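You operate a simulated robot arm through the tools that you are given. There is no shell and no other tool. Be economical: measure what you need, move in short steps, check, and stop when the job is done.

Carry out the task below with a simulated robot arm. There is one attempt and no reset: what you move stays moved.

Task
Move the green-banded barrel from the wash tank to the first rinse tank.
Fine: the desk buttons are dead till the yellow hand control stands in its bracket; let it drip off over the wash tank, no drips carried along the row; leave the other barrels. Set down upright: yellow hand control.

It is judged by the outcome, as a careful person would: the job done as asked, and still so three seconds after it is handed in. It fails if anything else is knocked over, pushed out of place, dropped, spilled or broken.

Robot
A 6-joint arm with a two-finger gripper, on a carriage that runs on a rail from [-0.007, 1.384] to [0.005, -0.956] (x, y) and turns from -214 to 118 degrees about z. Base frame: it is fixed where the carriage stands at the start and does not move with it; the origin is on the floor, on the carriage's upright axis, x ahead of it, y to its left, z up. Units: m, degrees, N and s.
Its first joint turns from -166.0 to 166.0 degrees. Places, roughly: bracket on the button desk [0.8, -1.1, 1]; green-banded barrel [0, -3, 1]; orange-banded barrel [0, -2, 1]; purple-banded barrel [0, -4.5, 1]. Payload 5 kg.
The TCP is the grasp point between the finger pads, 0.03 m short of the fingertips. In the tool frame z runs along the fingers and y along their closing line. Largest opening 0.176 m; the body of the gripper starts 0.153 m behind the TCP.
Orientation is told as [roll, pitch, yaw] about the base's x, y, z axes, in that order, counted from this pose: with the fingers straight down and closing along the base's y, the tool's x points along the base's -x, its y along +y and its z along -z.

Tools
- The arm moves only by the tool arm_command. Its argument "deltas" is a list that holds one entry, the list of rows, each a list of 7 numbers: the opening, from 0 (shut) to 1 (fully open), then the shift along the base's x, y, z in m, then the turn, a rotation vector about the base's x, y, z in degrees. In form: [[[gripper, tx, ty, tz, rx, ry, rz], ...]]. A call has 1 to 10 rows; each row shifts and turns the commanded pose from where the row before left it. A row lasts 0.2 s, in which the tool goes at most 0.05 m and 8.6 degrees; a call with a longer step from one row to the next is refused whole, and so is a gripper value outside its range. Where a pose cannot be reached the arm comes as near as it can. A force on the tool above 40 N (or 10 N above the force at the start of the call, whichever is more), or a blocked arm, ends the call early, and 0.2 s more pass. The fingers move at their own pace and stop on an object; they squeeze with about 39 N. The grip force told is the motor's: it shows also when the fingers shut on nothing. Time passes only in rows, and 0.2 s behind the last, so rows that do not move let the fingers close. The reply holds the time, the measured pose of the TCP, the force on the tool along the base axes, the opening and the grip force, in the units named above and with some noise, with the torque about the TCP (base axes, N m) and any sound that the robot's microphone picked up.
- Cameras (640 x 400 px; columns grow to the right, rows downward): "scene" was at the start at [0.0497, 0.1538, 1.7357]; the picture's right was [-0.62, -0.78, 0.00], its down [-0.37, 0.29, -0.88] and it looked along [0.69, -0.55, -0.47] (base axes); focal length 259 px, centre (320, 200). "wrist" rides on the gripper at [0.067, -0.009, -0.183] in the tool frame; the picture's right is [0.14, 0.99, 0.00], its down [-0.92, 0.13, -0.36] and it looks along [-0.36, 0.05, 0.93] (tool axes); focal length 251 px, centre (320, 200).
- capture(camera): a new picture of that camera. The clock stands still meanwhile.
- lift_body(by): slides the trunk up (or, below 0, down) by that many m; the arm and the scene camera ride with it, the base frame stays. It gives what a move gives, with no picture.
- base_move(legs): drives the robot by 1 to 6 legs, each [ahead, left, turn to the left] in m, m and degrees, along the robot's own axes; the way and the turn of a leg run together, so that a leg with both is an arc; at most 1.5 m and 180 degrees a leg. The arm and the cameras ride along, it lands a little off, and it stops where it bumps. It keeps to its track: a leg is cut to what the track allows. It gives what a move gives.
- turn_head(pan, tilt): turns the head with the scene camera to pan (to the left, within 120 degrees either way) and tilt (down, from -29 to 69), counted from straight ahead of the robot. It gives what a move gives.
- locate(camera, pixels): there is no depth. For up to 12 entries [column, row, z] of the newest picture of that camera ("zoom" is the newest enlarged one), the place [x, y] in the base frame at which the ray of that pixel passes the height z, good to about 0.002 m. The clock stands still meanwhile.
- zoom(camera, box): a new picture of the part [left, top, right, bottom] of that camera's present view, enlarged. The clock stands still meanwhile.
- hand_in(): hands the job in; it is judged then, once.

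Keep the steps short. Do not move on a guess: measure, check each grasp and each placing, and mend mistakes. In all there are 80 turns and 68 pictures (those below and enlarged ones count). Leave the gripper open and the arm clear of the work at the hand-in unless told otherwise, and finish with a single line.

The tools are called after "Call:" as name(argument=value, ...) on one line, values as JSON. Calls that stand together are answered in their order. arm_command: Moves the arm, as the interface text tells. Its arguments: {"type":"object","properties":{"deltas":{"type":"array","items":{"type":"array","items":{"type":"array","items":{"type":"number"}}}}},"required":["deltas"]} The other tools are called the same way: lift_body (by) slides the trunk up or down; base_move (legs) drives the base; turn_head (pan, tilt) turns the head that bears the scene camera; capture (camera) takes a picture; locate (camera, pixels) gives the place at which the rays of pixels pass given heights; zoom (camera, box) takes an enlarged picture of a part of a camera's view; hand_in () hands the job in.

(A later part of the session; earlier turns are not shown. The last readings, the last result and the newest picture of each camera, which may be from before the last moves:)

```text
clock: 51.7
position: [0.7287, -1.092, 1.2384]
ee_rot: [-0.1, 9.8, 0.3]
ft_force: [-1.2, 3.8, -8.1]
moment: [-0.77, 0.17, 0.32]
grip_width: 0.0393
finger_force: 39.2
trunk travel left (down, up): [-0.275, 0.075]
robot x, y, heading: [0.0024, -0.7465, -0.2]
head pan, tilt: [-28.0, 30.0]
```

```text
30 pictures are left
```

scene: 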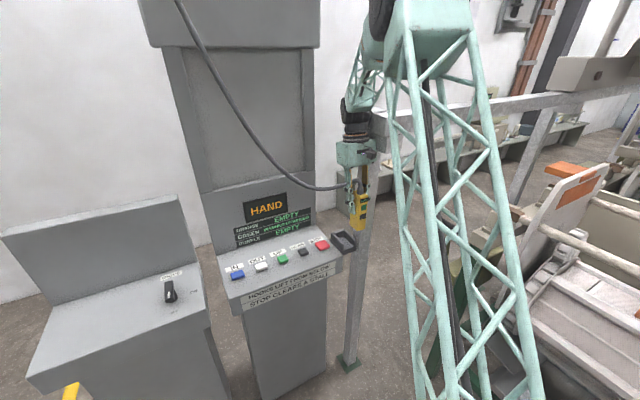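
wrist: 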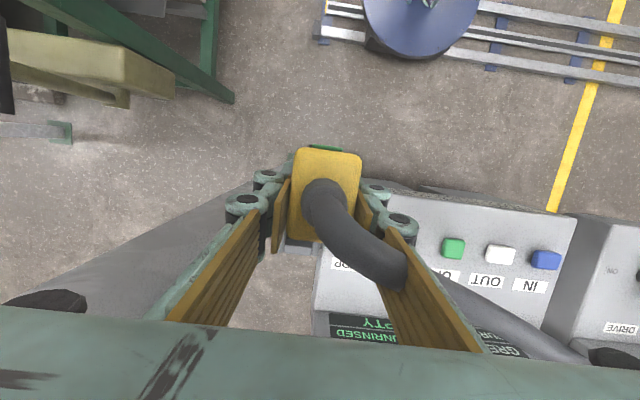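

The drive was blocked: the gripper body brushed the post at (0.76, -1.18), and the control is still held. I'll back off +y first, then move forward past the post's depth, and check the pose there.

Call:
arm_command(deltas=[[[0, 0, 0.03, 0, 0, 0, 0], [0, 0, 0.03, 0, 0, 0, 0], [0, 0.04, 0, 0, 0, 0, 0], [0, 0.04, 0, 0, 0, 0, 0], [0, 0.037, 0, 0, 0, 0, 0], [0, 0, 0, 0, 0, 0, 0]]])

Call:
capture(camera="scene")

```text
clock: 53.1
position: [0.8468, -1.0341, 1.2334]
ee_rot: [0.0, 9.9, 0.2]
ft_force: [0.9, -0.1, -6.9]
moment: [0.07, 0.22, 0.02]
grip_width: 0.0394
finger_force: 38.8
trunk travel left (down, up): [-0.275, 0.075]
robot x, y, heading: [0.0019, -0.7507, -0.0]
head pan, tilt: [-28.0, 30.0]
```

```text
29 pictures are left
```

scene: 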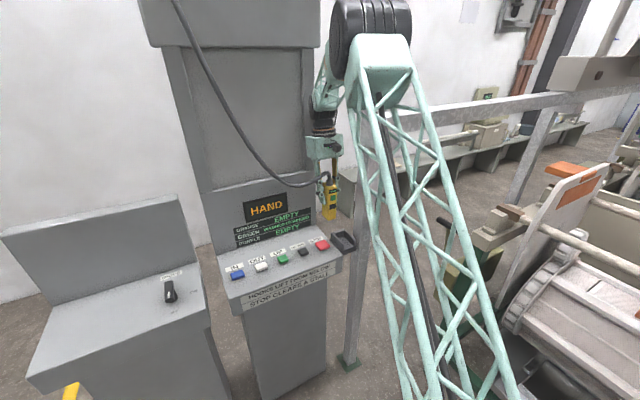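

The arm reaches and the post hasn't moved. Now I'll slide -y over the bracket, staying high, and check the clearances.

Call:
arm_command(deltas=[[[0, -0.004, -0.03, 0, 0, 0, 0], [0, 0, -0.03, 0, 0, 0, 0], [0, 0, -0.017, 0, 0, 0, 0], [0, 0, 0, 0, 0, 0, 0]]])

Call:
capture(camera="wrist")

Call:
zoom(camera="scene", box=[270, 140, 430, 270])

```text
clock: 54.1
position: [0.8412, -1.1125, 1.2366]
ee_rot: [0.0, 9.7, 0.2]
ft_force: [0.6, -0.5, -5.3]
moment: [0.03, -0.02, 0.0]
grip_width: 0.0392
finger_force: 38.8
trunk travel left (down, up): [-0.275, 0.075]
robot x, y, heading: [0.0001, -0.7495, -0.5]
head pan, tilt: [-28.0, 30.0]
```

```text
28 pictures are left
```

wrist: 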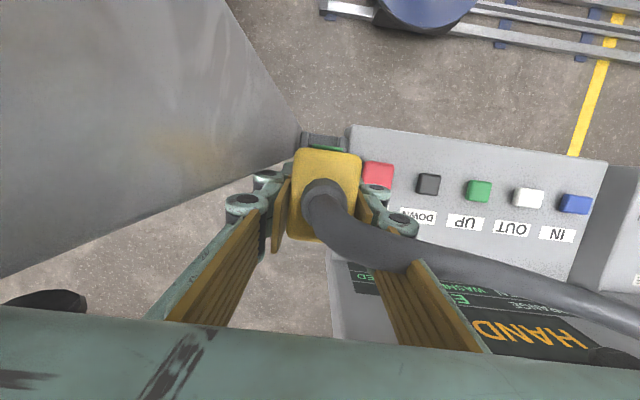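

```text
3.08 times, centred on (350, 205) of scene
```

zoom: 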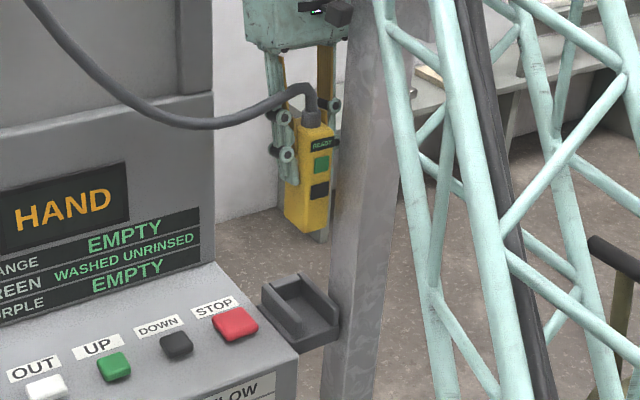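

It is hanging over the bracket with clearance from the post. I'll lower until its base is about 1 cm above the walls, then look.

Call:
arm_command(deltas=[[[0, 0.002, 0.001, -0.03, 0, 0, 0], [0, 0, 0, -0.03, 0, 0, 0], [0, 0, 0, -0.03, 0, 0, 0], [0, 0, 0, -0.02, 0, 0, 0], [0, 0, 0, -0.009, 0, 0, 0], [0, 0, 0, 0, 0, 0, 0]]])

Call:
zoom(camera="scene", box=[310, 190, 390, 260])

```text
clock: 55.5
position: [0.8428, -1.1111, 1.1194]
ee_rot: [0.0, 9.7, 0.2]
ft_force: [0.3, 0.3, -5.8]
moment: [0.02, -0.06, -0.01]
grip_width: 0.0394
finger_force: 38.7
trunk travel left (down, up): [-0.275, 0.075]
robot x, y, heading: [0.0028, -0.7449, -0.0]
head pan, tilt: [-28.0, 30.0]
```

```text
5.71 times, centred on (350, 225) of scene
```

zoom: 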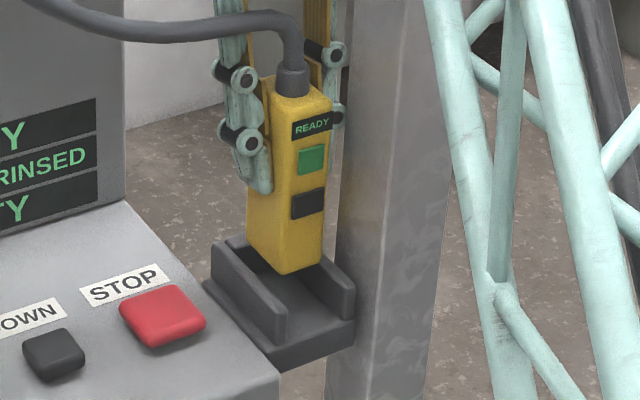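

It is lined up between the walls. I'll check the base corners in numbers before the last descent.

Call:
locate(camera="zoom", pixels=[[285, 275, 1.014], [322, 263, 1.014], [247, 247, 1.014], [284, 313, 1.0], [333, 293, 1.0], [228, 250, 1.0]])

```text
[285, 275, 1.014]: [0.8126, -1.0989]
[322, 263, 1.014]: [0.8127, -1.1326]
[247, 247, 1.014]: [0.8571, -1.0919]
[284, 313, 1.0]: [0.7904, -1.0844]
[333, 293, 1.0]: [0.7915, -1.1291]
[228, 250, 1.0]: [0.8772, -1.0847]
```

The control spans y -1.095 to -1.133, while the slot spans -1.085 to about -1.135. I'll shift +3 mm and lower slowly to contact.

Call:
arm_command(deltas=[[[0, 0, 0.003, -0.01, 0, 0, 0], [0, 0, 0, -0.01, 0, 0, 0], [0, 0, 0, -0.008, 0, 0, 0], [0, 0, 0, -0.005, 0, 0, 0], [0, 0, 0, -0.003, 0, 0, 0], [0, 0, 0, 0, 0, 0, 0]]])

Call:
zoom(camera="scene", box=[310, 190, 390, 260])

```text
clock: 56.9
position: [0.8437, -1.1075, 1.0832]
ee_rot: [0.0, 9.9, 0.2]
ft_force: [-3.4, 0.6, -5.4]
moment: [0.0, 0.28, 0.08]
grip_width: 0.0393
finger_force: 39.3
trunk travel left (down, up): [-0.275, 0.075]
robot x, y, heading: [0.0027, -0.7497, 0.1]
head pan, tilt: [-28.0, 30.0]
```

```text
5.71 times, centred on (350, 225) of scene
```

zoom: 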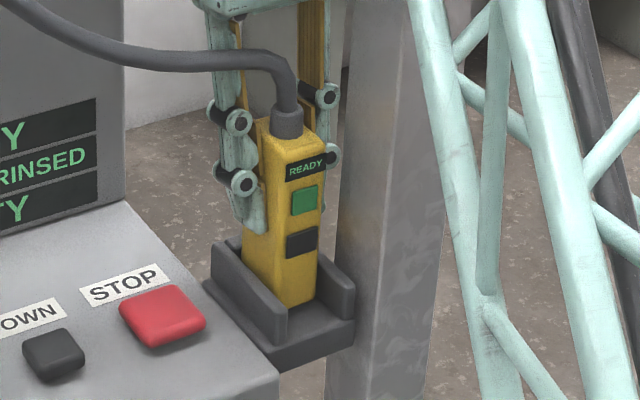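

It is inside the bracket. The -3.4 N in x suggests light contact with the back wall, so I'll ease 3 mm back and lower until the floor carries the weight.

Call:
arm_command(deltas=[[[0, -0.003, 0, 0, 0, 0, 0], [0, 0, 0, -0.002, 0, 0, 0], [0, 0, 0, -0.002, 0, 0, 0], [0, 0, 0, -0.002, 0, 0, 0], [0, 0, 0, 0, 0, 0, 0]]])

```text
clock: 58.1
position: [0.8404, -1.1069, 1.0781]
ee_rot: [0.0, 9.6, 0.3]
ft_force: [0.1, 1.8, 12.5]
moment: [-0.13, -0.32, 0.04]
grip_width: 0.0395
finger_force: 39.1
trunk travel left (down, up): [-0.275, 0.075]
robot x, y, heading: [0.0053, -0.7462, 0.1]
head pan, tilt: [-28.0, 30.0]
```

The floor is carrying it (+12 N). I'll open just a little so the fingers stay clear of the post, then rise straight up.

Call:
arm_command(deltas=[[[0.3, 0, 0, 0.001, 0, 0, 0], [0.36, 0, 0, 0, 0, 0, 0], [0.36, 0, 0, 0, 0, 0, 0], [0.36, 0, 0, 0, 0, 0, 0]]])

Call:
arm_command(deltas=[[[0.36, 0, 0, 0.02, 0, 0, 0], [0.36, 0, 0, 0.03, 0, 0, 0], [0.36, 0, 0, 0.04, 0, 0, 0], [0.36, 0, 0, 0.04, 0, 0, 0], [0.36, 0, 0, 0.04, 0, 0, 0], [0.36, 0, 0, 0, 0, 0, 0]]])

Call:
zoom(camera="scene", box=[230, 150, 390, 270])

```text
clock: 59.1
position: [0.8404, -1.1069, 1.0786]
ee_rot: [0.0, 9.8, 0.2]
ft_force: [-0.9, 1.3, 0.2]
moment: [0.0, -0.02, -0.02]
grip_width: 0.0627
finger_force: 0.1
trunk travel left (down, up): [-0.275, 0.075]
robot x, y, heading: [0.0058, -0.7471, 0.2]
head pan, tilt: [-28.0, 30.0]
```

```text
clock: 60.5
position: [0.8399, -1.1059, 1.2498]
ee_rot: [0.0, 9.6, 0.2]
ft_force: [-0.4, 0.3, 1.0]
moment: [-0.04, -0.17, -0.02]
grip_width: 0.0632
finger_force: 0.0
trunk travel left (down, up): [-0.275, 0.075]
robot x, y, heading: [0.0051, -0.7491, -0.0]
head pan, tilt: [-28.0, 30.0]
```

```text
3.33 times, centred on (310, 210) of scene
```

zoom: 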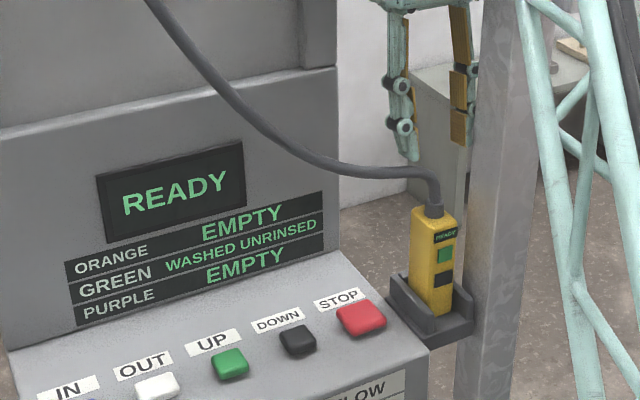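

The display now says READY and the control stands in its bracket. I'll move the arm clear to +y above the buttons, level the tool, and look at the hoist and tanks.

Call:
arm_command(deltas=[[[0.2, 0, 0.03, 0.03, 0, 0, 0], [0, 0, 0.04, 0.02, 0, 0, 0], [0, 0, 0.04, 0, 0, -5, 0], [0, -0.02, 0.04, 0, 0, -4.7, 0], [0, 0, 0.02, 0, 0, 0, 0], [0, 0, 0, 0, 0, 0, 0]]])

Call:
capture(camera="wrist")

Call:
turn_head(pan=-88, tilt=12)

Call:
capture(camera="scene")

```text
clock: 61.9
position: [0.8216, -0.9356, 1.2974]
ee_rot: [0.0, 0.1, 0.2]
ft_force: [1.2, -1.7, -1.9]
moment: [0.01, 0.27, -0.02]
grip_width: 0.0003
finger_force: 39.4
trunk travel left (down, up): [-0.275, 0.075]
robot x, y, heading: [0.0045, -0.7471, -0.0]
head pan, tilt: [-28.0, 30.0]
```

```text
23 pictures are left
```

wrist: 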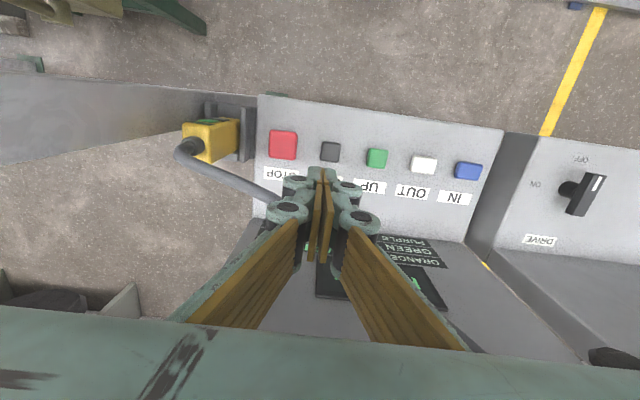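

```text
clock: 63.2
position: [0.8211, -0.936, 1.2965]
ee_rot: [0.0, 0.1, 0.1]
ft_force: [0.0, 0.4, -0.2]
moment: [0.0, 0.0, 0.01]
grip_width: 0.0
finger_force: 38.6
trunk travel left (down, up): [-0.275, 0.075]
robot x, y, heading: [0.0054, -0.7442, 0.1]
head pan, tilt: [-88.0, 12.0]
```

```text
22 pictures are left
```

scene: 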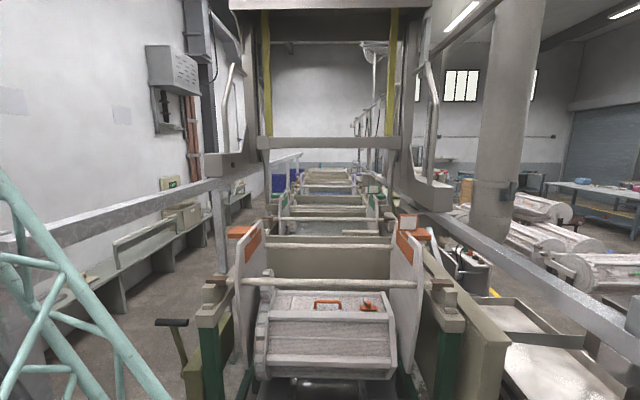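

Looking closer at the hoist frame and the row behind it.

Call:
zoom(camera="scene", box=[200, 90, 450, 250])

Call:
zoom(camera="scene", box=[265, 150, 395, 235])

Call:
locate(camera="wrist", pixels=[[284, 144, 1.02], [330, 152, 1.02], [377, 158, 1.02], [424, 163, 1.02], [469, 171, 1.02], [592, 182, 1.03], [566, 190, 1.03], [580, 160, 0.973], [536, 183, 0.973]])

```text
2.50 times, centred on (325, 170) of scene
```

zoom: 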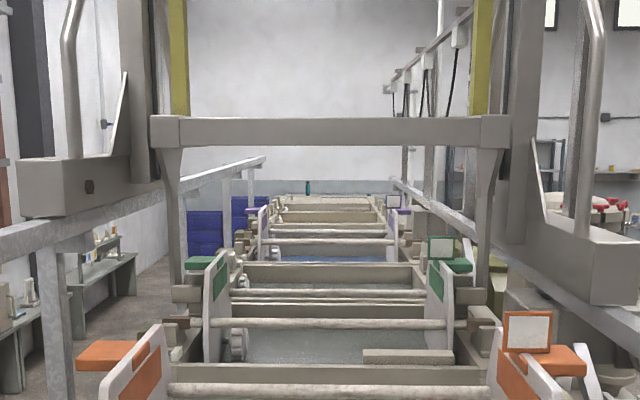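

```text
4.71 times, centred on (330, 192) of scene
```

zoom: 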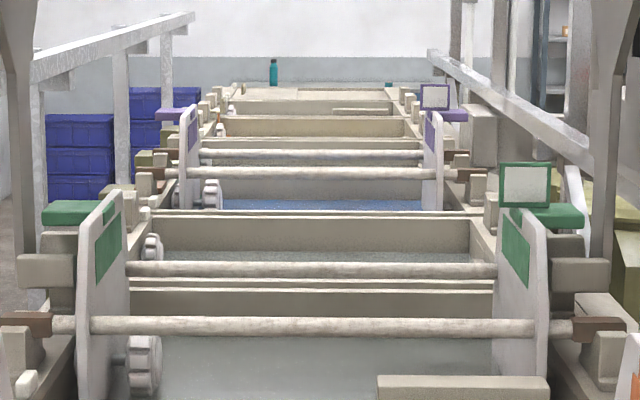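

```text
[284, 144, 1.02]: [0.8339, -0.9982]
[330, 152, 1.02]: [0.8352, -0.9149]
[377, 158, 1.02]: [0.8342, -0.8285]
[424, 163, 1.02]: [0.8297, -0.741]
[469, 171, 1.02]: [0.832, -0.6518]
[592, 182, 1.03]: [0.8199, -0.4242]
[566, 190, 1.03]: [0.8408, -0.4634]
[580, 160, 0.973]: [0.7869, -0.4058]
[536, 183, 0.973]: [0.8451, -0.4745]
```

Button tops are in a row at x≈0.833: STOP -0.998, DOWN -0.915, UP -0.829, OUT -0.741, IN -0.652. Before pressing anything I need to see where the hooks are relative to the green barrel's end pins.

Call:
zoom(camera="scene", box=[245, 180, 309, 220])

Call:
zoom(camera="scene", box=[360, 180, 424, 220])

```text
10.00 times, centred on (277, 200) of scene
```

zoom: 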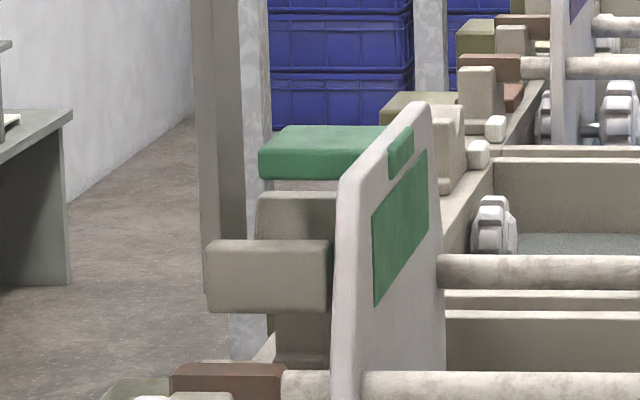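

```text
10.00 times, centred on (392, 200) of scene
```

zoom: 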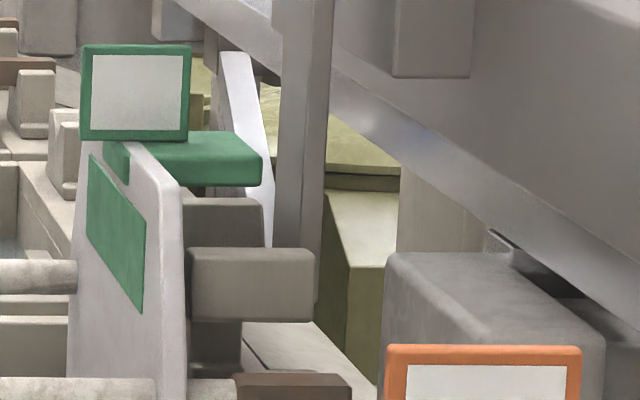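

The left and right legs carry inward feet that sit just below and outside the green barrel's ears. So the hoist appears to stand at the green station already, with its hooks low. The DRIVE switch stays OFF. I'll bring the closed fingertips down over UP (0.833, -0.829).

Call:
arm_command(deltas=[[[0, 0.006, 0.04, -0.02, 0, 0, 0], [0, 0.006, 0.04, -0.03, 0, 0, 0], [0, 0, 0.0275, -0.04, 0, 0, 0], [0, 0, 0, -0.045, 0, 0, 0], [0, 0, 0, -0.045, 0, 0, 0], [0, 0, 0, -0.037, 0, 0, 0], [0, 0, 0, 0, 0, 0, 0]]])

Call:
capture(camera="wrist")

```text
refused: row 2 steps farther than a row can; nothing moved
```

```text
17 pictures are left
```

wrist: 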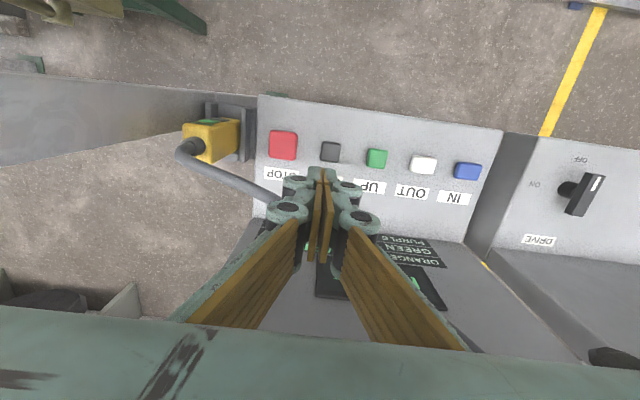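

One step was too long, so nothing moved. Resending with shorter steps.

Call:
arm_command(deltas=[[[0, 0.006, 0.035, -0.02, 0, 0, 0], [0, 0.006, 0.035, -0.02, 0, 0, 0], [0, 0, 0.0375, -0.02, 0, 0, 0], [0, 0, 0, -0.045, 0, 0, 0], [0, 0, 0, -0.045, 0, 0, 0], [0, 0, 0, -0.045, 0, 0, 0], [0, 0, 0, -0.022, 0, 0, 0], [0, 0, 0, 0, 0, 0, 0]]])

Call:
capture(camera="wrist")

```text
clock: 65.0
position: [0.8322, -0.8294, 1.0819]
ee_rot: [0.0, 0.0, 0.2]
ft_force: [0.2, 0.4, -0.1]
moment: [0.01, 0.06, -0.02]
grip_width: 0.0002
finger_force: 39.0
trunk travel left (down, up): [-0.275, 0.075]
robot x, y, heading: [0.003, -0.7481, 0.1]
head pan, tilt: [-88.0, 12.0]
```

```text
16 pictures are left
```

wrist: 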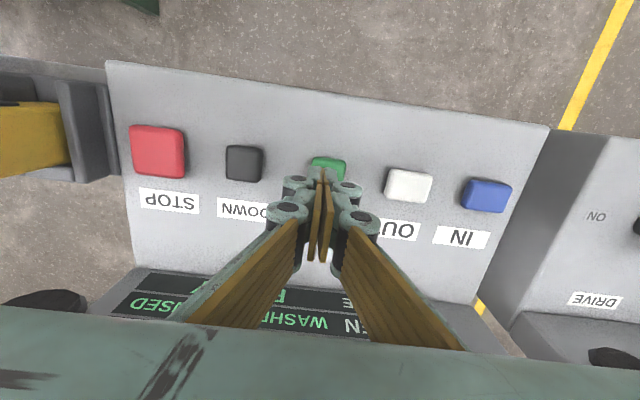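

The fingertips are over the green UP button. Pressing slowly, watching the force.

Call:
arm_command(deltas=[[[0, 0, 0, -0.01, 0, 0, 0], [0, 0, 0, -0.006, 0, 0, 0], [0, 0, 0, -0.005, 0, 0, 0], [0, 0, 0, -0.005, 0, 0, 0], [0, 0, 0, 0, 0, 0, 0]]])

```text
clock: 66.2
position: [0.8329, -0.8296, 1.0555]
ee_rot: [0.0, -0.1, 0.1]
ft_force: [0.7, -0.4, 0.2]
moment: [0.02, 0.04, -0.03]
grip_width: 0.0
finger_force: 39.2
trunk travel left (down, up): [-0.275, 0.075]
robot x, y, heading: [0.0048, -0.7485, -0.1]
head pan, tilt: [-88.0, 12.0]
```

Call:
arm_command(deltas=[[[0, 0, 0, -0.004, 0, 0, 0], [0, 0, 0, -0.003, 0, 0, 0], [0, 0, 0, -0.003, 0, 0, 0], [0, 0, 0, 0, 0, 0, 0]]])

```text
clock: 67.2
position: [0.8333, -0.8297, 1.046]
ee_rot: [0.0, -0.2, 0.3]
ft_force: [0.1, 0.5, 0.5]
moment: [0.03, 0.02, 0.03]
grip_width: 0.0
finger_force: 39.3
trunk travel left (down, up): [-0.275, 0.075]
robot x, y, heading: [0.0047, -0.7513, 0.2]
head pan, tilt: [-88.0, 12.0]
```

No contact yet, with the tip at about 1.016. Continuing in small steps.

Call:
arm_command(deltas=[[[0, 0, 0, -0.003, 0, 0, 0], [0, 0, 0, -0.003, 0, 0, 0], [0, 0, 0, -0.002, 0, 0, 0]]])

```text
clock: 68.0
position: [0.8327, -0.8286, 1.038]
ee_rot: [0.0, 0.0, 0.2]
ft_force: [0.1, 0.5, -0.1]
moment: [0.01, 0.01, 0.02]
grip_width: 0.0002
finger_force: 38.8
trunk travel left (down, up): [-0.275, 0.075]
robot x, y, heading: [0.0021, -0.748, -0.1]
head pan, tilt: [-88.0, 12.0]
```

Call:
arm_command(deltas=[[[0, 0, 0, -0.003, 0, 0, 0], [0, 0, 0, -0.002, 0, 0, 0], [0, 0, 0, -0.002, 0, 0, 0]]])

```text
clock: 68.8
position: [0.833, -0.8298, 1.0301]
ee_rot: [0.1, -0.1, 0.3]
ft_force: [-0.7, 0.6, 0.0]
moment: [-0.03, 0.0, 0.01]
grip_width: 0.0
finger_force: 39.0
trunk travel left (down, up): [-0.275, 0.075]
robot x, y, heading: [0.004, -0.747, 0.0]
head pan, tilt: [-88.0, 12.0]
```

Still no contact at a tip height of 1.00. I'll check visually where the tip is relative to the button.

Call:
zoom(camera="wrist", box=[200, 80, 460, 240])

```text
2.46 times, centred on (330, 160) of wrist
```

zoom: 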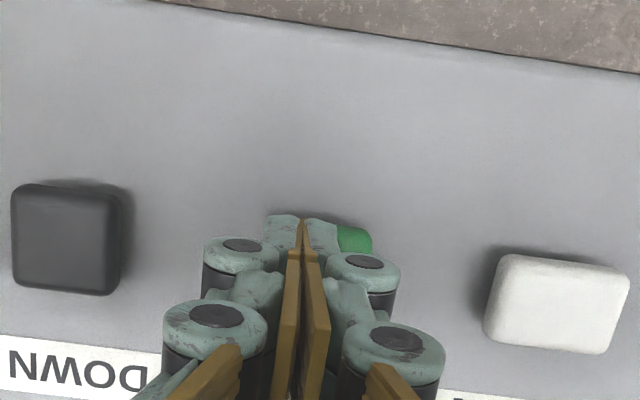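

The tip is about 1 cm toward the robot and 5 mm off to one side of the button centre. I'll raise slightly, correct, and press again.

Call:
arm_command(deltas=[[[0, 0, 0, 0.012, 0, 0, 0], [0, 0.009, 0.005, 0, 0, 0, 0], [0, 0, 0, -0.012, 0, 0, 0], [0, 0, 0, -0.003, 0, 0, 0], [0, 0, 0, -0.003, 0, 0, 0]]])

```text
clock: 70.0
position: [0.8411, -0.8256, 1.0253]
ee_rot: [0.1, -0.1, 0.2]
ft_force: [0.9, -0.1, 1.8]
moment: [-0.02, -0.06, 0.02]
grip_width: 0.0056
finger_force: 44.9
trunk travel left (down, up): [-0.275, 0.075]
robot x, y, heading: [0.0042, -0.7424, -0.1]
head pan, tilt: [-88.0, 12.0]
heard: click
```

A click: the button was pressed. I'll look at what the hoist is doing.

Call:
arm_command(deltas=[[[0, 0, 0, 0, 0, 0, 0], [0, 0, 0, 0, 0, 0, 0]]])

Call:
zoom(camera="scene", box=[200, 90, 450, 250])

```text
clock: 70.6
position: [0.8402, -0.8248, 1.0246]
ee_rot: [0.0, 0.0, 0.3]
ft_force: [-0.6, -0.4, 1.9]
moment: [-0.01, 0.03, 0.01]
grip_width: 0.0058
finger_force: 45.0
trunk travel left (down, up): [-0.275, 0.075]
robot x, y, heading: [0.0044, -0.7439, 0.1]
head pan, tilt: [-88.0, 12.0]
```

```text
2.50 times, centred on (325, 170) of scene
```

zoom: 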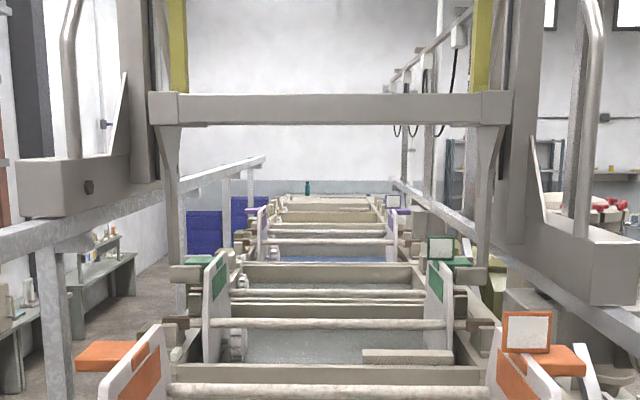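

The lift frame is rising, with its feet just reaching the ears' underside. I'll let go of the button to see whether it is hold-to-run, and look again.

Call:
arm_command(deltas=[[[0, 0, 0, 0.015, 0, 0, 0], [0, 0, 0, 0, 0, 0, 0]]])

Call:
zoom(camera="scene", box=[245, 140, 405, 240])

```text
clock: 71.2
position: [0.841, -0.8248, 1.0407]
ee_rot: [0.0, 0.0, 0.1]
ft_force: [-1.1, -0.1, 0.1]
moment: [0.01, -0.06, -0.06]
grip_width: 0.0
finger_force: 44.7
trunk travel left (down, up): [-0.275, 0.075]
robot x, y, heading: [0.0038, -0.7475, -0.1]
head pan, tilt: [-88.0, 12.0]
```

```text
4.00 times, centred on (325, 190) of scene
```

zoom: 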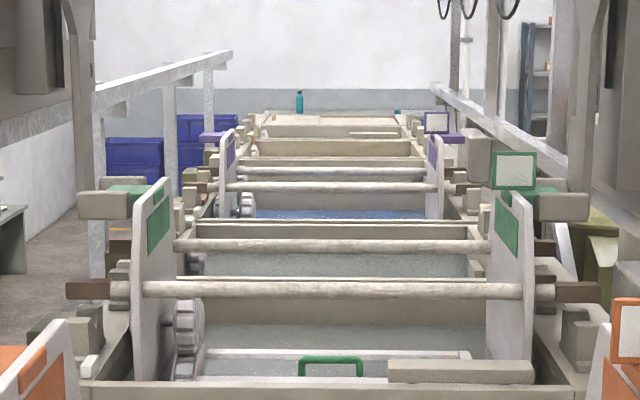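

The hooks hold both ears and the green barrel is rising evenly after one press (the motion latches). I'll wait for it to reach the top.

Call:
arm_command(deltas=[[[0, 0, 0, 0, 0, 0, 0], [0, 0, 0, 0, 0, 0, 0], [0, 0, 0, 0, 0, 0, 0], [0, 0, 0, 0, 0, 0, 0], [0, 0, 0, 0, 0, 0, 0], [0, 0, 0, 0, 0, 0, 0], [0, 0, 0, 0, 0, 0, 0], [0, 0, 0, 0, 0, 0, 0], [0, 0, 0, 0, 0, 0, 0], [0, 0, 0, 0, 0, 0, 0]]])

Call:
arm_command(deltas=[[[0, 0, 0, 0, 0, 0, 0], [0, 0, 0, 0, 0, 0, 0], [0, 0, 0, 0, 0, 0, 0], [0, 0, 0, 0, 0, 0, 0], [0, 0, 0, 0, 0, 0, 0], [0, 0, 0, 0, 0, 0, 0], [0, 0, 0, 0, 0, 0, 0], [0, 0, 0, 0, 0, 0, 0], [0, 0, 0, 0, 0, 0, 0], [0, 0, 0, 0, 0, 0, 0]]])

Call:
capture(camera="scene")

```text
clock: 73.4
position: [0.8406, -0.8257, 1.0398]
ee_rot: [0.0, 0.1, 0.3]
ft_force: [-0.8, -1.2, 0.1]
moment: [-0.02, 0.01, 0.01]
grip_width: 0.0
finger_force: 44.6
trunk travel left (down, up): [-0.275, 0.075]
robot x, y, heading: [0.0045, -0.7495, 0.1]
head pan, tilt: [-88.0, 12.0]
```

```text
clock: 75.6
position: [0.8415, -0.8238, 1.0395]
ee_rot: [0.0, 0.0, 0.2]
ft_force: [0.9, -0.2, 0.2]
moment: [-0.02, 0.01, -0.01]
grip_width: 0.0
finger_force: 45.0
trunk travel left (down, up): [-0.275, 0.075]
robot x, y, heading: [0.0059, -0.7463, -0.1]
head pan, tilt: [-88.0, 12.0]
```

```text
12 pictures are left
```

scene: 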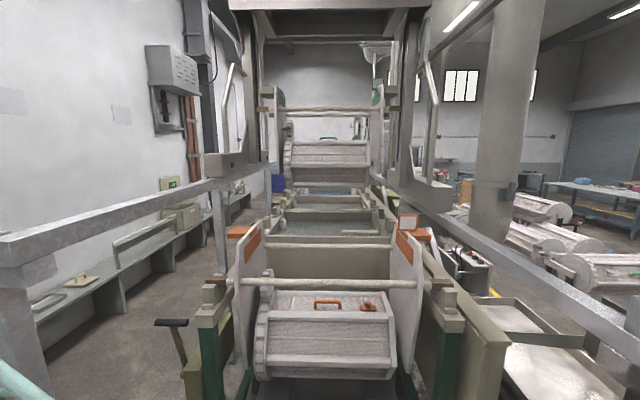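

The barrel hangs high over the wash tank. While it drips I'll move the fingertips over IN, hovering, then check for drops.

Call:
arm_command(deltas=[[[0, 0, 0, 0.04, 0, 0, 0], [0, 0, 0.045, 0.01, 0, 0, 0], [0, 0, 0.047, 0, 0, 0, 0], [0, 0, 0.047, 0, 0, 0, 0], [0, -0.001, 0.047, 0, 0, 0, 0], [0, 0, 0, 0, 0, 0, 0], [0, 0, 0, 0, 0, 0, 0], [0, 0, 0, 0, 0, 0, 0], [0, 0, 0, 0, 0, 0, 0], [0, 0, 0, 0, 0, 0, 0]]])

Call:
zoom(camera="scene", box=[250, 70, 410, 240])

Call:
zoom(camera="wrist", box=[200, 80, 460, 240])

```text
clock: 77.8
position: [0.8381, -0.6387, 1.0894]
ee_rot: [0.0, 0.0, 0.1]
ft_force: [0.2, 0.1, 0.1]
moment: [-0.01, -0.03, -0.02]
grip_width: 0.0
finger_force: 45.3
trunk travel left (down, up): [-0.275, 0.075]
robot x, y, heading: [0.0022, -0.7486, -0.0]
head pan, tilt: [-88.0, 12.0]
```

```text
2.35 times, centred on (330, 155) of scene
```

zoom: 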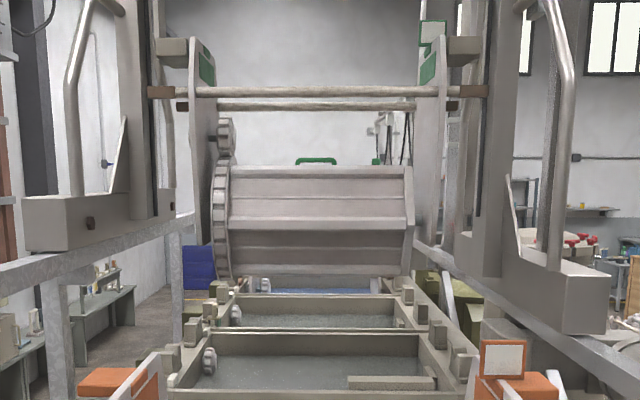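

```text
2.46 times, centred on (330, 160) of wrist
```

zoom: 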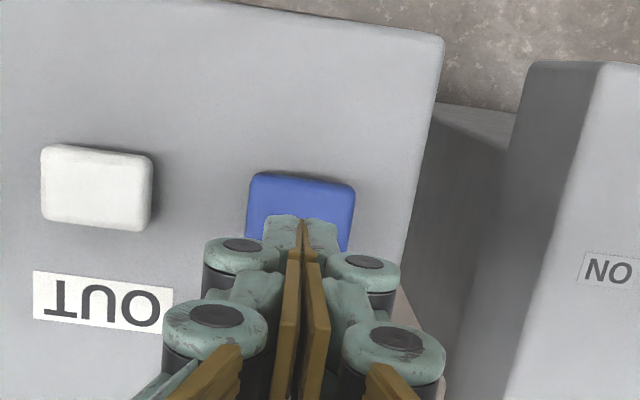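

The tip is over the IN button and the barrel hangs level. I'll give it a good while to drip off over the wash tank.

Call:
arm_command(deltas=[[[0, 0, 0, 0, 0, 0, 0], [0, 0, 0, 0, 0, 0, 0], [0, 0, 0, 0, 0, 0, 0], [0, 0, 0, 0, 0, 0, 0], [0, 0, 0, 0, 0, 0, 0], [0, 0, 0, 0, 0, 0, 0], [0, 0, 0, 0, 0, 0, 0], [0, 0, 0, 0, 0, 0, 0], [0, 0, 0, 0, 0, 0, 0], [0, 0, 0, 0, 0, 0, 0]]])

Call:
arm_command(deltas=[[[0, 0, 0, 0, 0, 0, 0], [0, 0, 0, 0, 0, 0, 0], [0, 0, 0, 0, 0, 0, 0], [0, 0, 0, 0, 0, 0, 0], [0, 0, 0, 0, 0, 0, 0], [0, 0, 0, 0, 0, 0, 0], [0, 0, 0, 0, 0, 0, 0], [0, 0, 0, 0, 0, 0, 0], [0, 0, 0, 0, 0, 0, 0], [0, 0, 0, 0, 0, 0, 0]]])

Call:
zoom(camera="scene", box=[290, 130, 380, 240])

```text
clock: 80.0
position: [0.8384, -0.6394, 1.0901]
ee_rot: [-0.1, 0.0, 0.2]
ft_force: [0.4, 0.2, -1.1]
moment: [0.02, 0.0, 0.0]
grip_width: 0.0
finger_force: 45.0
trunk travel left (down, up): [-0.275, 0.075]
robot x, y, heading: [0.0042, -0.7481, 0.3]
head pan, tilt: [-88.0, 12.0]
```

```text
clock: 82.2
position: [0.839, -0.6391, 1.0891]
ee_rot: [-0.1, -0.1, 0.2]
ft_force: [0.2, -0.1, -0.3]
moment: [-0.01, 0.0, -0.03]
grip_width: 0.0
finger_force: 44.6
trunk travel left (down, up): [-0.275, 0.075]
robot x, y, heading: [0.0033, -0.748, -0.0]
head pan, tilt: [-88.0, 12.0]
```

```text
3.64 times, centred on (335, 185) of scene
```

zoom: 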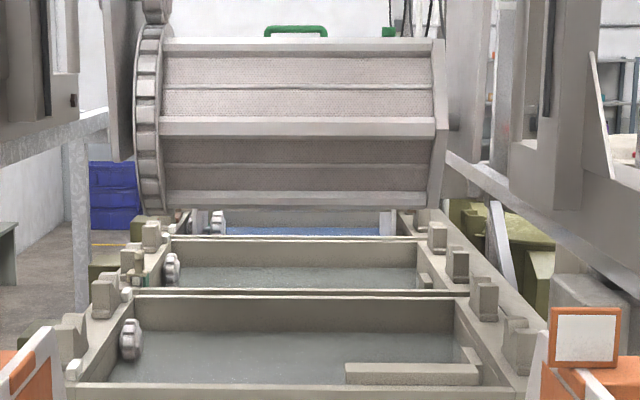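

No drops visible at this scale, so I'll wait well beyond what seems needed.

Call:
arm_command(deltas=[[[0, 0, 0, 0, 0, 0, 0], [0, 0, 0, 0, 0, 0, 0], [0, 0, 0, 0, 0, 0, 0], [0, 0, 0, 0, 0, 0, 0], [0, 0, 0, 0, 0, 0, 0], [0, 0, 0, 0, 0, 0, 0], [0, 0, 0, 0, 0, 0, 0], [0, 0, 0, 0, 0, 0, 0], [0, 0, 0, 0, 0, 0, 0], [0, 0, 0, 0, 0, 0, 0]]])

Call:
arm_command(deltas=[[[0, 0, 0, 0, 0, 0, 0], [0, 0, 0, 0, 0, 0, 0], [0, 0, 0, 0, 0, 0, 0], [0, 0, 0, 0, 0, 0, 0], [0, 0, 0, 0, 0, 0, 0], [0, 0, 0, 0, 0, 0, 0], [0, 0, 0, 0, 0, 0, 0], [0, 0, 0, 0, 0, 0, 0], [0, 0, 0, 0, 0, 0, 0], [0, 0, 0, 0, 0, 0, 0]]])

Call:
arm_command(deltas=[[[0, 0, 0, 0, 0, 0, 0], [0, 0, 0, 0, 0, 0, 0], [0, 0, 0, 0, 0, 0, 0], [0, 0, 0, 0, 0, 0, 0], [0, 0, 0, 0, 0, 0, 0], [0, 0, 0, 0, 0, 0, 0], [0, 0, 0, 0, 0, 0, 0], [0, 0, 0, 0, 0, 0, 0], [0, 0, 0, 0, 0, 0, 0], [0, 0, 0, 0, 0, 0, 0]]])

Call:
arm_command(deltas=[[[0, 0, 0, 0, 0, 0, 0], [0, 0, 0, 0, 0, 0, 0], [0, 0, 0, 0, 0, 0, 0], [0, 0, 0, 0, 0, 0, 0], [0, 0, 0, 0, 0, 0, 0], [0, 0, 0, 0, 0, 0, 0], [0, 0, 0, 0, 0, 0, 0], [0, 0, 0, 0, 0, 0, 0], [0, 0, 0, 0, 0, 0, 0], [0, 0, 0, 0, 0, 0, 0]]])

Call:
arm_command(deltas=[[[0, 0, 0, 0, 0, 0, 0], [0, 0, 0, 0, 0, 0, 0], [0, 0, 0, 0, 0, 0, 0], [0, 0, 0, 0, 0, 0, 0], [0, 0, 0, 0, 0, 0, 0], [0, 0, 0, 0, 0, 0, 0], [0, 0, 0, 0, 0, 0, 0], [0, 0, 0, 0, 0, 0, 0], [0, 0, 0, 0, 0, 0, 0], [0, 0, 0, 0, 0, 0, 0]]])

Call:
arm_command(deltas=[[[0, 0, 0, 0, 0, 0, 0], [0, 0, 0, 0, 0, 0, 0], [0, 0, 0, 0, 0, 0, 0], [0, 0, 0, 0, 0, 0, 0], [0, 0, 0, 0, 0, 0, 0], [0, 0, 0, 0, 0, 0, 0], [0, 0, 0, 0, 0, 0, 0], [0, 0, 0, 0, 0, 0, 0], [0, 0, 0, 0, 0, 0, 0], [0, 0, 0, 0, 0, 0, 0]]])

Call:
zoom(camera="scene", box=[290, 130, 380, 240])

```text
clock: 84.4
position: [0.8381, -0.6394, 1.0892]
ee_rot: [0.0, 0.0, 0.2]
ft_force: [-0.3, -0.4, -1.3]
moment: [0.0, -0.02, 0.01]
grip_width: 0.0
finger_force: 45.6
trunk travel left (down, up): [-0.275, 0.075]
robot x, y, heading: [0.0051, -0.7526, 0.0]
head pan, tilt: [-88.0, 12.0]
```

```text
clock: 86.6
position: [0.8392, -0.6378, 1.0898]
ee_rot: [0.0, 0.0, 0.2]
ft_force: [0.0, 0.5, -1.0]
moment: [-0.02, -0.02, 0.0]
grip_width: 0.0
finger_force: 44.7
trunk travel left (down, up): [-0.275, 0.075]
robot x, y, heading: [0.0052, -0.7516, -0.0]
head pan, tilt: [-88.0, 12.0]
```

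```text
clock: 88.8
position: [0.8388, -0.6392, 1.0898]
ee_rot: [0.0, 0.1, 0.2]
ft_force: [-0.9, 0.2, -0.7]
moment: [-0.03, 0.01, 0.01]
grip_width: 0.0
finger_force: 45.4
trunk travel left (down, up): [-0.275, 0.075]
robot x, y, heading: [0.0007, -0.746, 0.0]
head pan, tilt: [-88.0, 12.0]
```

```text
clock: 91.0
position: [0.8395, -0.6393, 1.0891]
ee_rot: [0.0, 0.1, 0.2]
ft_force: [-0.4, -1.0, 0.3]
moment: [0.01, -0.01, 0.01]
grip_width: 0.0
finger_force: 45.2
trunk travel left (down, up): [-0.275, 0.075]
robot x, y, heading: [0.0081, -0.7473, 0.2]
head pan, tilt: [-88.0, 12.0]
```

```text
clock: 93.2
position: [0.8383, -0.6389, 1.089]
ee_rot: [0.0, -0.1, 0.2]
ft_force: [0.7, 0.2, 0.4]
moment: [0.03, 0.02, 0.03]
grip_width: 0.0001
finger_force: 44.6
trunk travel left (down, up): [-0.275, 0.075]
robot x, y, heading: [0.0085, -0.7482, 0.1]
head pan, tilt: [-88.0, 12.0]
```

```text
clock: 95.4
position: [0.839, -0.6395, 1.0888]
ee_rot: [-0.1, 0.1, 0.2]
ft_force: [-1.1, -0.7, -0.8]
moment: [-0.02, -0.02, -0.01]
grip_width: 0.0
finger_force: 45.0
trunk travel left (down, up): [-0.275, 0.075]
robot x, y, heading: [0.0037, -0.7499, -0.0]
head pan, tilt: [-88.0, 12.0]
```

```text
3.64 times, centred on (335, 185) of scene
```

zoom: 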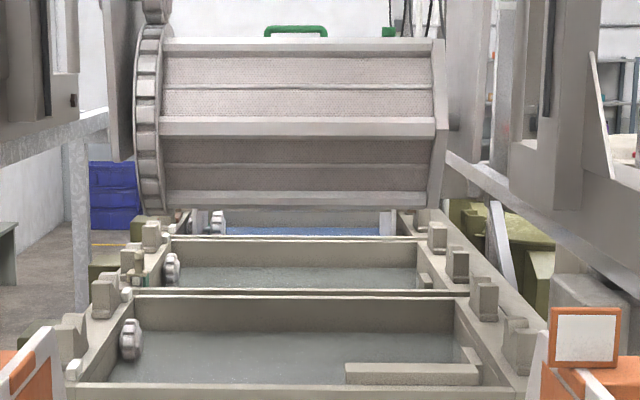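

It has hung for over 20 s and nothing is dripping. Pressing IN, then lifting off and looking at once.

Call:
arm_command(deltas=[[[0, 0.002, 0, -0.03, 0, 0, 0], [0, 0, 0, -0.025, 0, 0, 0], [0, 0, 0, -0.005, 0, 0, 0], [0, 0, 0, -0.003, 0, 0, 0], [0, 0, 0, -0.002, 0, 0, 0], [0, 0, 0, 0.02, 0, 0, 0]]])

Call:
capture(camera="scene")

```text
clock: 96.8
position: [0.841, -0.6377, 1.045]
ee_rot: [0.0, 0.2, 0.2]
ft_force: [-0.5, -0.4, -0.2]
moment: [-0.01, 0.08, -0.01]
grip_width: 0.0
finger_force: 45.1
trunk travel left (down, up): [-0.275, 0.075]
robot x, y, heading: [0.0034, -0.7492, 0.0]
head pan, tilt: [-88.0, 12.0]
```

```text
7 pictures are left
```

scene: 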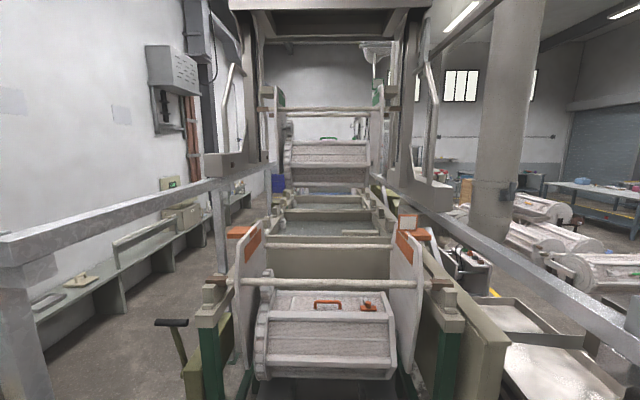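

No click and no motion. I'll press a little deeper.

Call:
arm_command(deltas=[[[0, 0, 0, -0.015, 0, 0, 0], [0, 0, 0, -0.005, 0, 0, 0], [0, 0, 0, -0.003, 0, 0, 0]]])

```text
clock: 97.6
position: [0.8412, -0.6401, 1.0217]
ee_rot: [-0.1, -0.1, 0.2]
ft_force: [0.4, 0.5, 3.4]
moment: [0.05, -0.04, 0.01]
grip_width: 0.0058
finger_force: 44.4
trunk travel left (down, up): [-0.275, 0.075]
robot x, y, heading: [0.003, -0.7465, -0.0]
head pan, tilt: [-88.0, 12.0]
heard: click
```

Click. I'll lift off and look right away to see the direction and whether it runs on.

Call:
arm_command(deltas=[[[0, 0, 0, 0.03, 0, 0, 0], [0, 0, -0.02, 0.03, 0, 0, 0], [0, 0, -0.045, 0, 0, 0, 0]]])

Call:
capture(camera="scene")

```text
clock: 98.4
position: [0.8434, -0.705, 1.0808]
ee_rot: [-0.1, 0.0, 0.3]
ft_force: [-0.7, 0.0, 0.5]
moment: [0.02, -0.12, -0.03]
grip_width: 0.0002
finger_force: 44.6
trunk travel left (down, up): [-0.275, 0.075]
robot x, y, heading: [0.0035, -0.7482, -0.1]
head pan, tilt: [-88.0, 12.0]
```

```text
6 pictures are left
```

scene: 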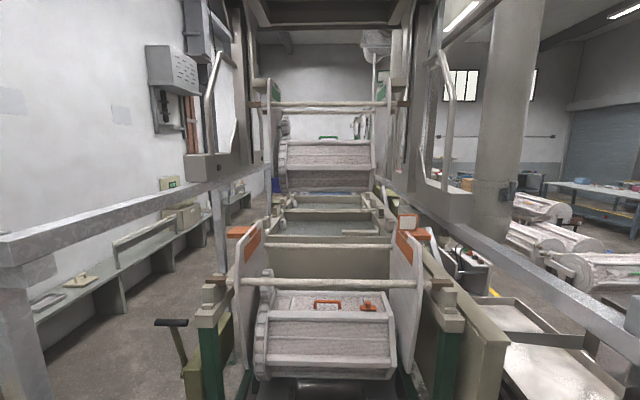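

The frame has grown in the picture, so IN runs the hoist toward the desk and the orange barrel, which is the wrong way. OUT is the nearest button, at y≈-0.732, so I'll press it now to turn the hoist back.

Call:
arm_command(deltas=[[[0, 0, -0.026, -0.034, 0, 0, 0], [0, 0, 0, -0.026, 0, 0, 0], [0, 0, 0, -0.001, 0, 0, 0]]])

Call:
capture(camera="scene")

```text
clock: 99.2
position: [0.8414, -0.7293, 1.021]
ee_rot: [0.0, 0.0, 0.2]
ft_force: [-0.6, 1.9, 10.2]
moment: [0.06, 0.03, 0.04]
grip_width: 0.0061
finger_force: 44.8
trunk travel left (down, up): [-0.275, 0.075]
robot x, y, heading: [0.0034, -0.7471, -0.3]
head pan, tilt: [-88.0, 12.0]
heard: click
```

```text
5 pictures are left
```

scene: 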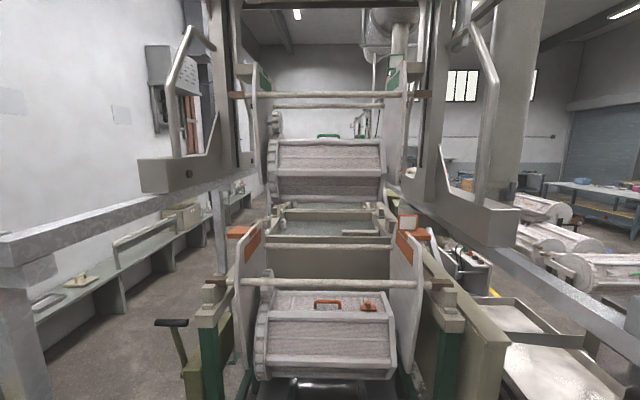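

OUT has clicked. I'll lift off, head toward STOP, and look whether it has reversed.

Call:
arm_command(deltas=[[[0, 0, 0, 0.045, 0, 0, 0], [0, 0, -0.046, 0.01, 0, 0, 0], [0, 0, -0.048, 0, 0, 0, 0]]])

Call:
capture(camera="scene")

```text
clock: 100.0
position: [0.8422, -0.823, 1.0727]
ee_rot: [0.1, 0.1, 0.2]
ft_force: [0.3, -0.4, -1.7]
moment: [0.14, 0.15, -0.02]
grip_width: 0.0001
finger_force: 44.6
trunk travel left (down, up): [-0.275, 0.075]
robot x, y, heading: [0.0015, -0.7474, -0.0]
head pan, tilt: [-88.0, 12.0]
```

```text
4 pictures are left
```

scene: 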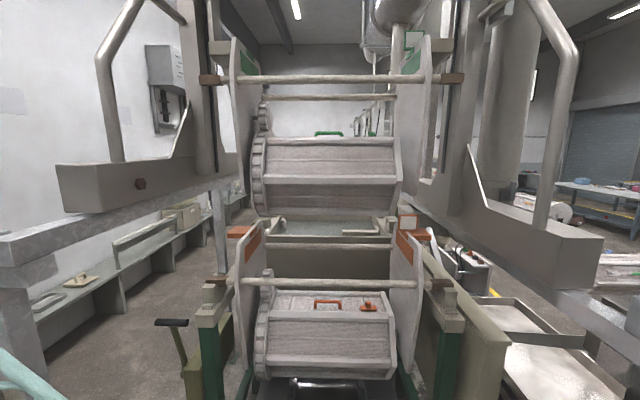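

It is still coming, so OUT was ignored while it moved. Going straight to STOP at y≈-1.001.

Call:
arm_command(deltas=[[[0, 0, -0.048, 0, 0, 0, 0], [0, 0, -0.048, 0, 0, 0, 0], [0, 0, -0.048, 0, 0, 0, 0], [0, 0, -0.032, -0.03, 0, 0, 0], [0, 0, 0, -0.024, 0, 0, 0], [0, 0, 0, -0.003, 0, 0, 0]]])

```text
clock: 101.4
position: [0.843, -0.9992, 1.0195]
ee_rot: [0.0, -0.1, 0.4]
ft_force: [-1.7, 4.5, 17.9]
moment: [0.1, 0.09, 0.01]
grip_width: 0.0062
finger_force: 45.2
trunk travel left (down, up): [-0.275, 0.075]
robot x, y, heading: [0.0055, -0.7453, -0.1]
head pan, tilt: [-88.0, 12.0]
heard: click
```

STOP clicked. I'll lift off it, wait a moment, and look.

Call:
arm_command(deltas=[[[0, 0, 0, 0.04, 0, 0, 0], [0, 0, 0, 0.015, 0, 0, 0], [0, 0, 0, 0, 0, 0, 0]]])

Call:
capture(camera="scene")

```text
clock: 102.2
position: [0.8424, -0.9996, 1.0727]
ee_rot: [0.1, 0.1, 0.1]
ft_force: [1.0, -0.4, -1.2]
moment: [0.0, 0.12, 0.0]
grip_width: 0.0
finger_force: 45.0
trunk travel left (down, up): [-0.275, 0.075]
robot x, y, heading: [0.0051, -0.7494, -0.2]
head pan, tilt: [-88.0, 12.0]
```

```text
3 pictures are left
```

scene: 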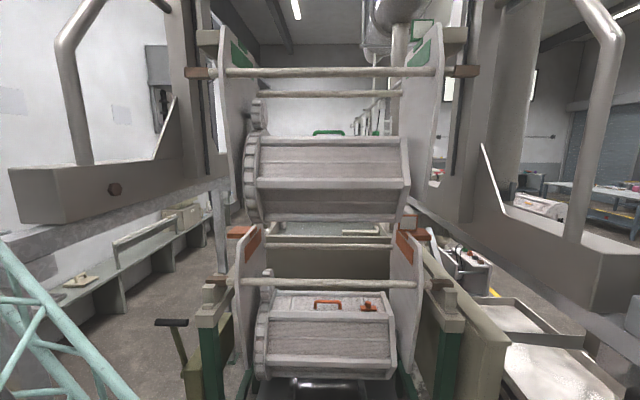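

The barrel hangs still above the orange station. It moved about 1.0 m, and it had already stopped before my STOP press, so each press drives one station. Nothing is touching. I'll press OUT once to send it back to the wash station.

Call:
arm_command(deltas=[[[0, 0, 0.045, 0.005, 0, 0, 0], [0, 0, 0.045, 0, 0, 0, 0], [0, 0, 0.045, 0, 0, 0, 0], [0, 0, 0.045, 0, 0, 0, 0], [0, 0, 0.045, 0, 0, 0, 0], [0, 0, 0.045, 0, 0, 0, 0], [0, 0, 0, -0.035, 0, 0, 0], [0, 0, 0, -0.02, 0, 0, 0], [0, 0, 0, -0.003, 0, 0, 0]]])

Call:
arm_command(deltas=[[[0, 0, 0, 0.04, 0, 0, 0], [0, 0, 0, 0, 0, 0, 0], [0, 0, 0, 0, 0, 0, 0], [0, 0, 0, 0, 0, 0, 0], [0, 0, 0, 0, 0, 0, 0], [0, 0, 0, 0, 0, 0, 0], [0, 0, 0, 0, 0, 0, 0], [0, 0, 0, 0, 0, 0, 0], [0, 0, 0, 0, 0, 0, 0], [0, 0, 0, 0, 0, 0, 0]]])

Call:
arm_command(deltas=[[[0, 0, 0, 0, 0, 0, 0], [0, 0, 0, 0, 0, 0, 0], [0, 0, 0, 0, 0, 0, 0], [0, 0, 0, 0, 0, 0, 0], [0, 0, 0, 0, 0, 0, 0], [0, 0, 0, 0, 0, 0, 0], [0, 0, 0, 0, 0, 0, 0], [0, 0, 0, 0, 0, 0, 0], [0, 0, 0, 0, 0, 0, 0], [0, 0, 0, 0, 0, 0, 0]]])

```text
clock: 104.2
position: [0.8428, -0.7284, 1.0205]
ee_rot: [0.0, 0.0, 0.2]
ft_force: [-2.7, 2.6, 8.5]
moment: [0.07, 0.14, 0.02]
grip_width: 0.006
finger_force: 45.3
trunk travel left (down, up): [-0.275, 0.075]
robot x, y, heading: [0.0064, -0.7479, 0.0]
head pan, tilt: [-88.0, 12.0]
heard: click
```

```text
clock: 106.4
position: [0.8414, -0.726, 1.0582]
ee_rot: [0.0, 0.0, 0.2]
ft_force: [-0.3, -0.7, 0.4]
moment: [-0.05, 0.01, -0.01]
grip_width: 0.0
finger_force: 44.9
trunk travel left (down, up): [-0.275, 0.075]
robot x, y, heading: [0.005, -0.7485, -0.1]
head pan, tilt: [-88.0, 12.0]
```

```text
clock: 108.6
position: [0.8412, -0.7274, 1.0598]
ee_rot: [0.0, 0.0, 0.2]
ft_force: [0.1, -0.7, -0.5]
moment: [0.01, 0.03, 0.0]
grip_width: 0.0004
finger_force: 45.3
trunk travel left (down, up): [-0.275, 0.075]
robot x, y, heading: [0.0039, -0.7476, -0.0]
head pan, tilt: [-88.0, 12.0]
```

More than 4 s have passed since the click. Looking to see at which station it stopped.

Call:
capture(camera="scene")

```text
2 pictures are left
```

scene: 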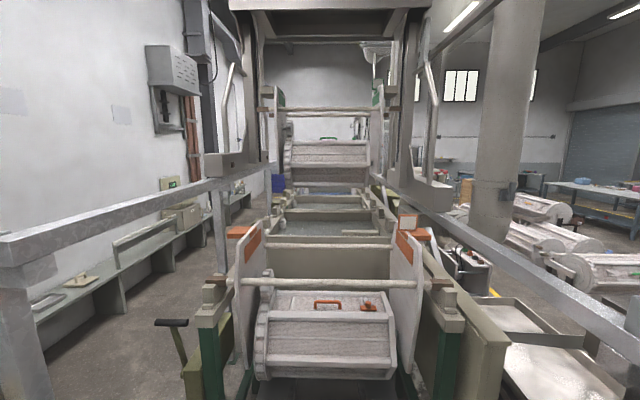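

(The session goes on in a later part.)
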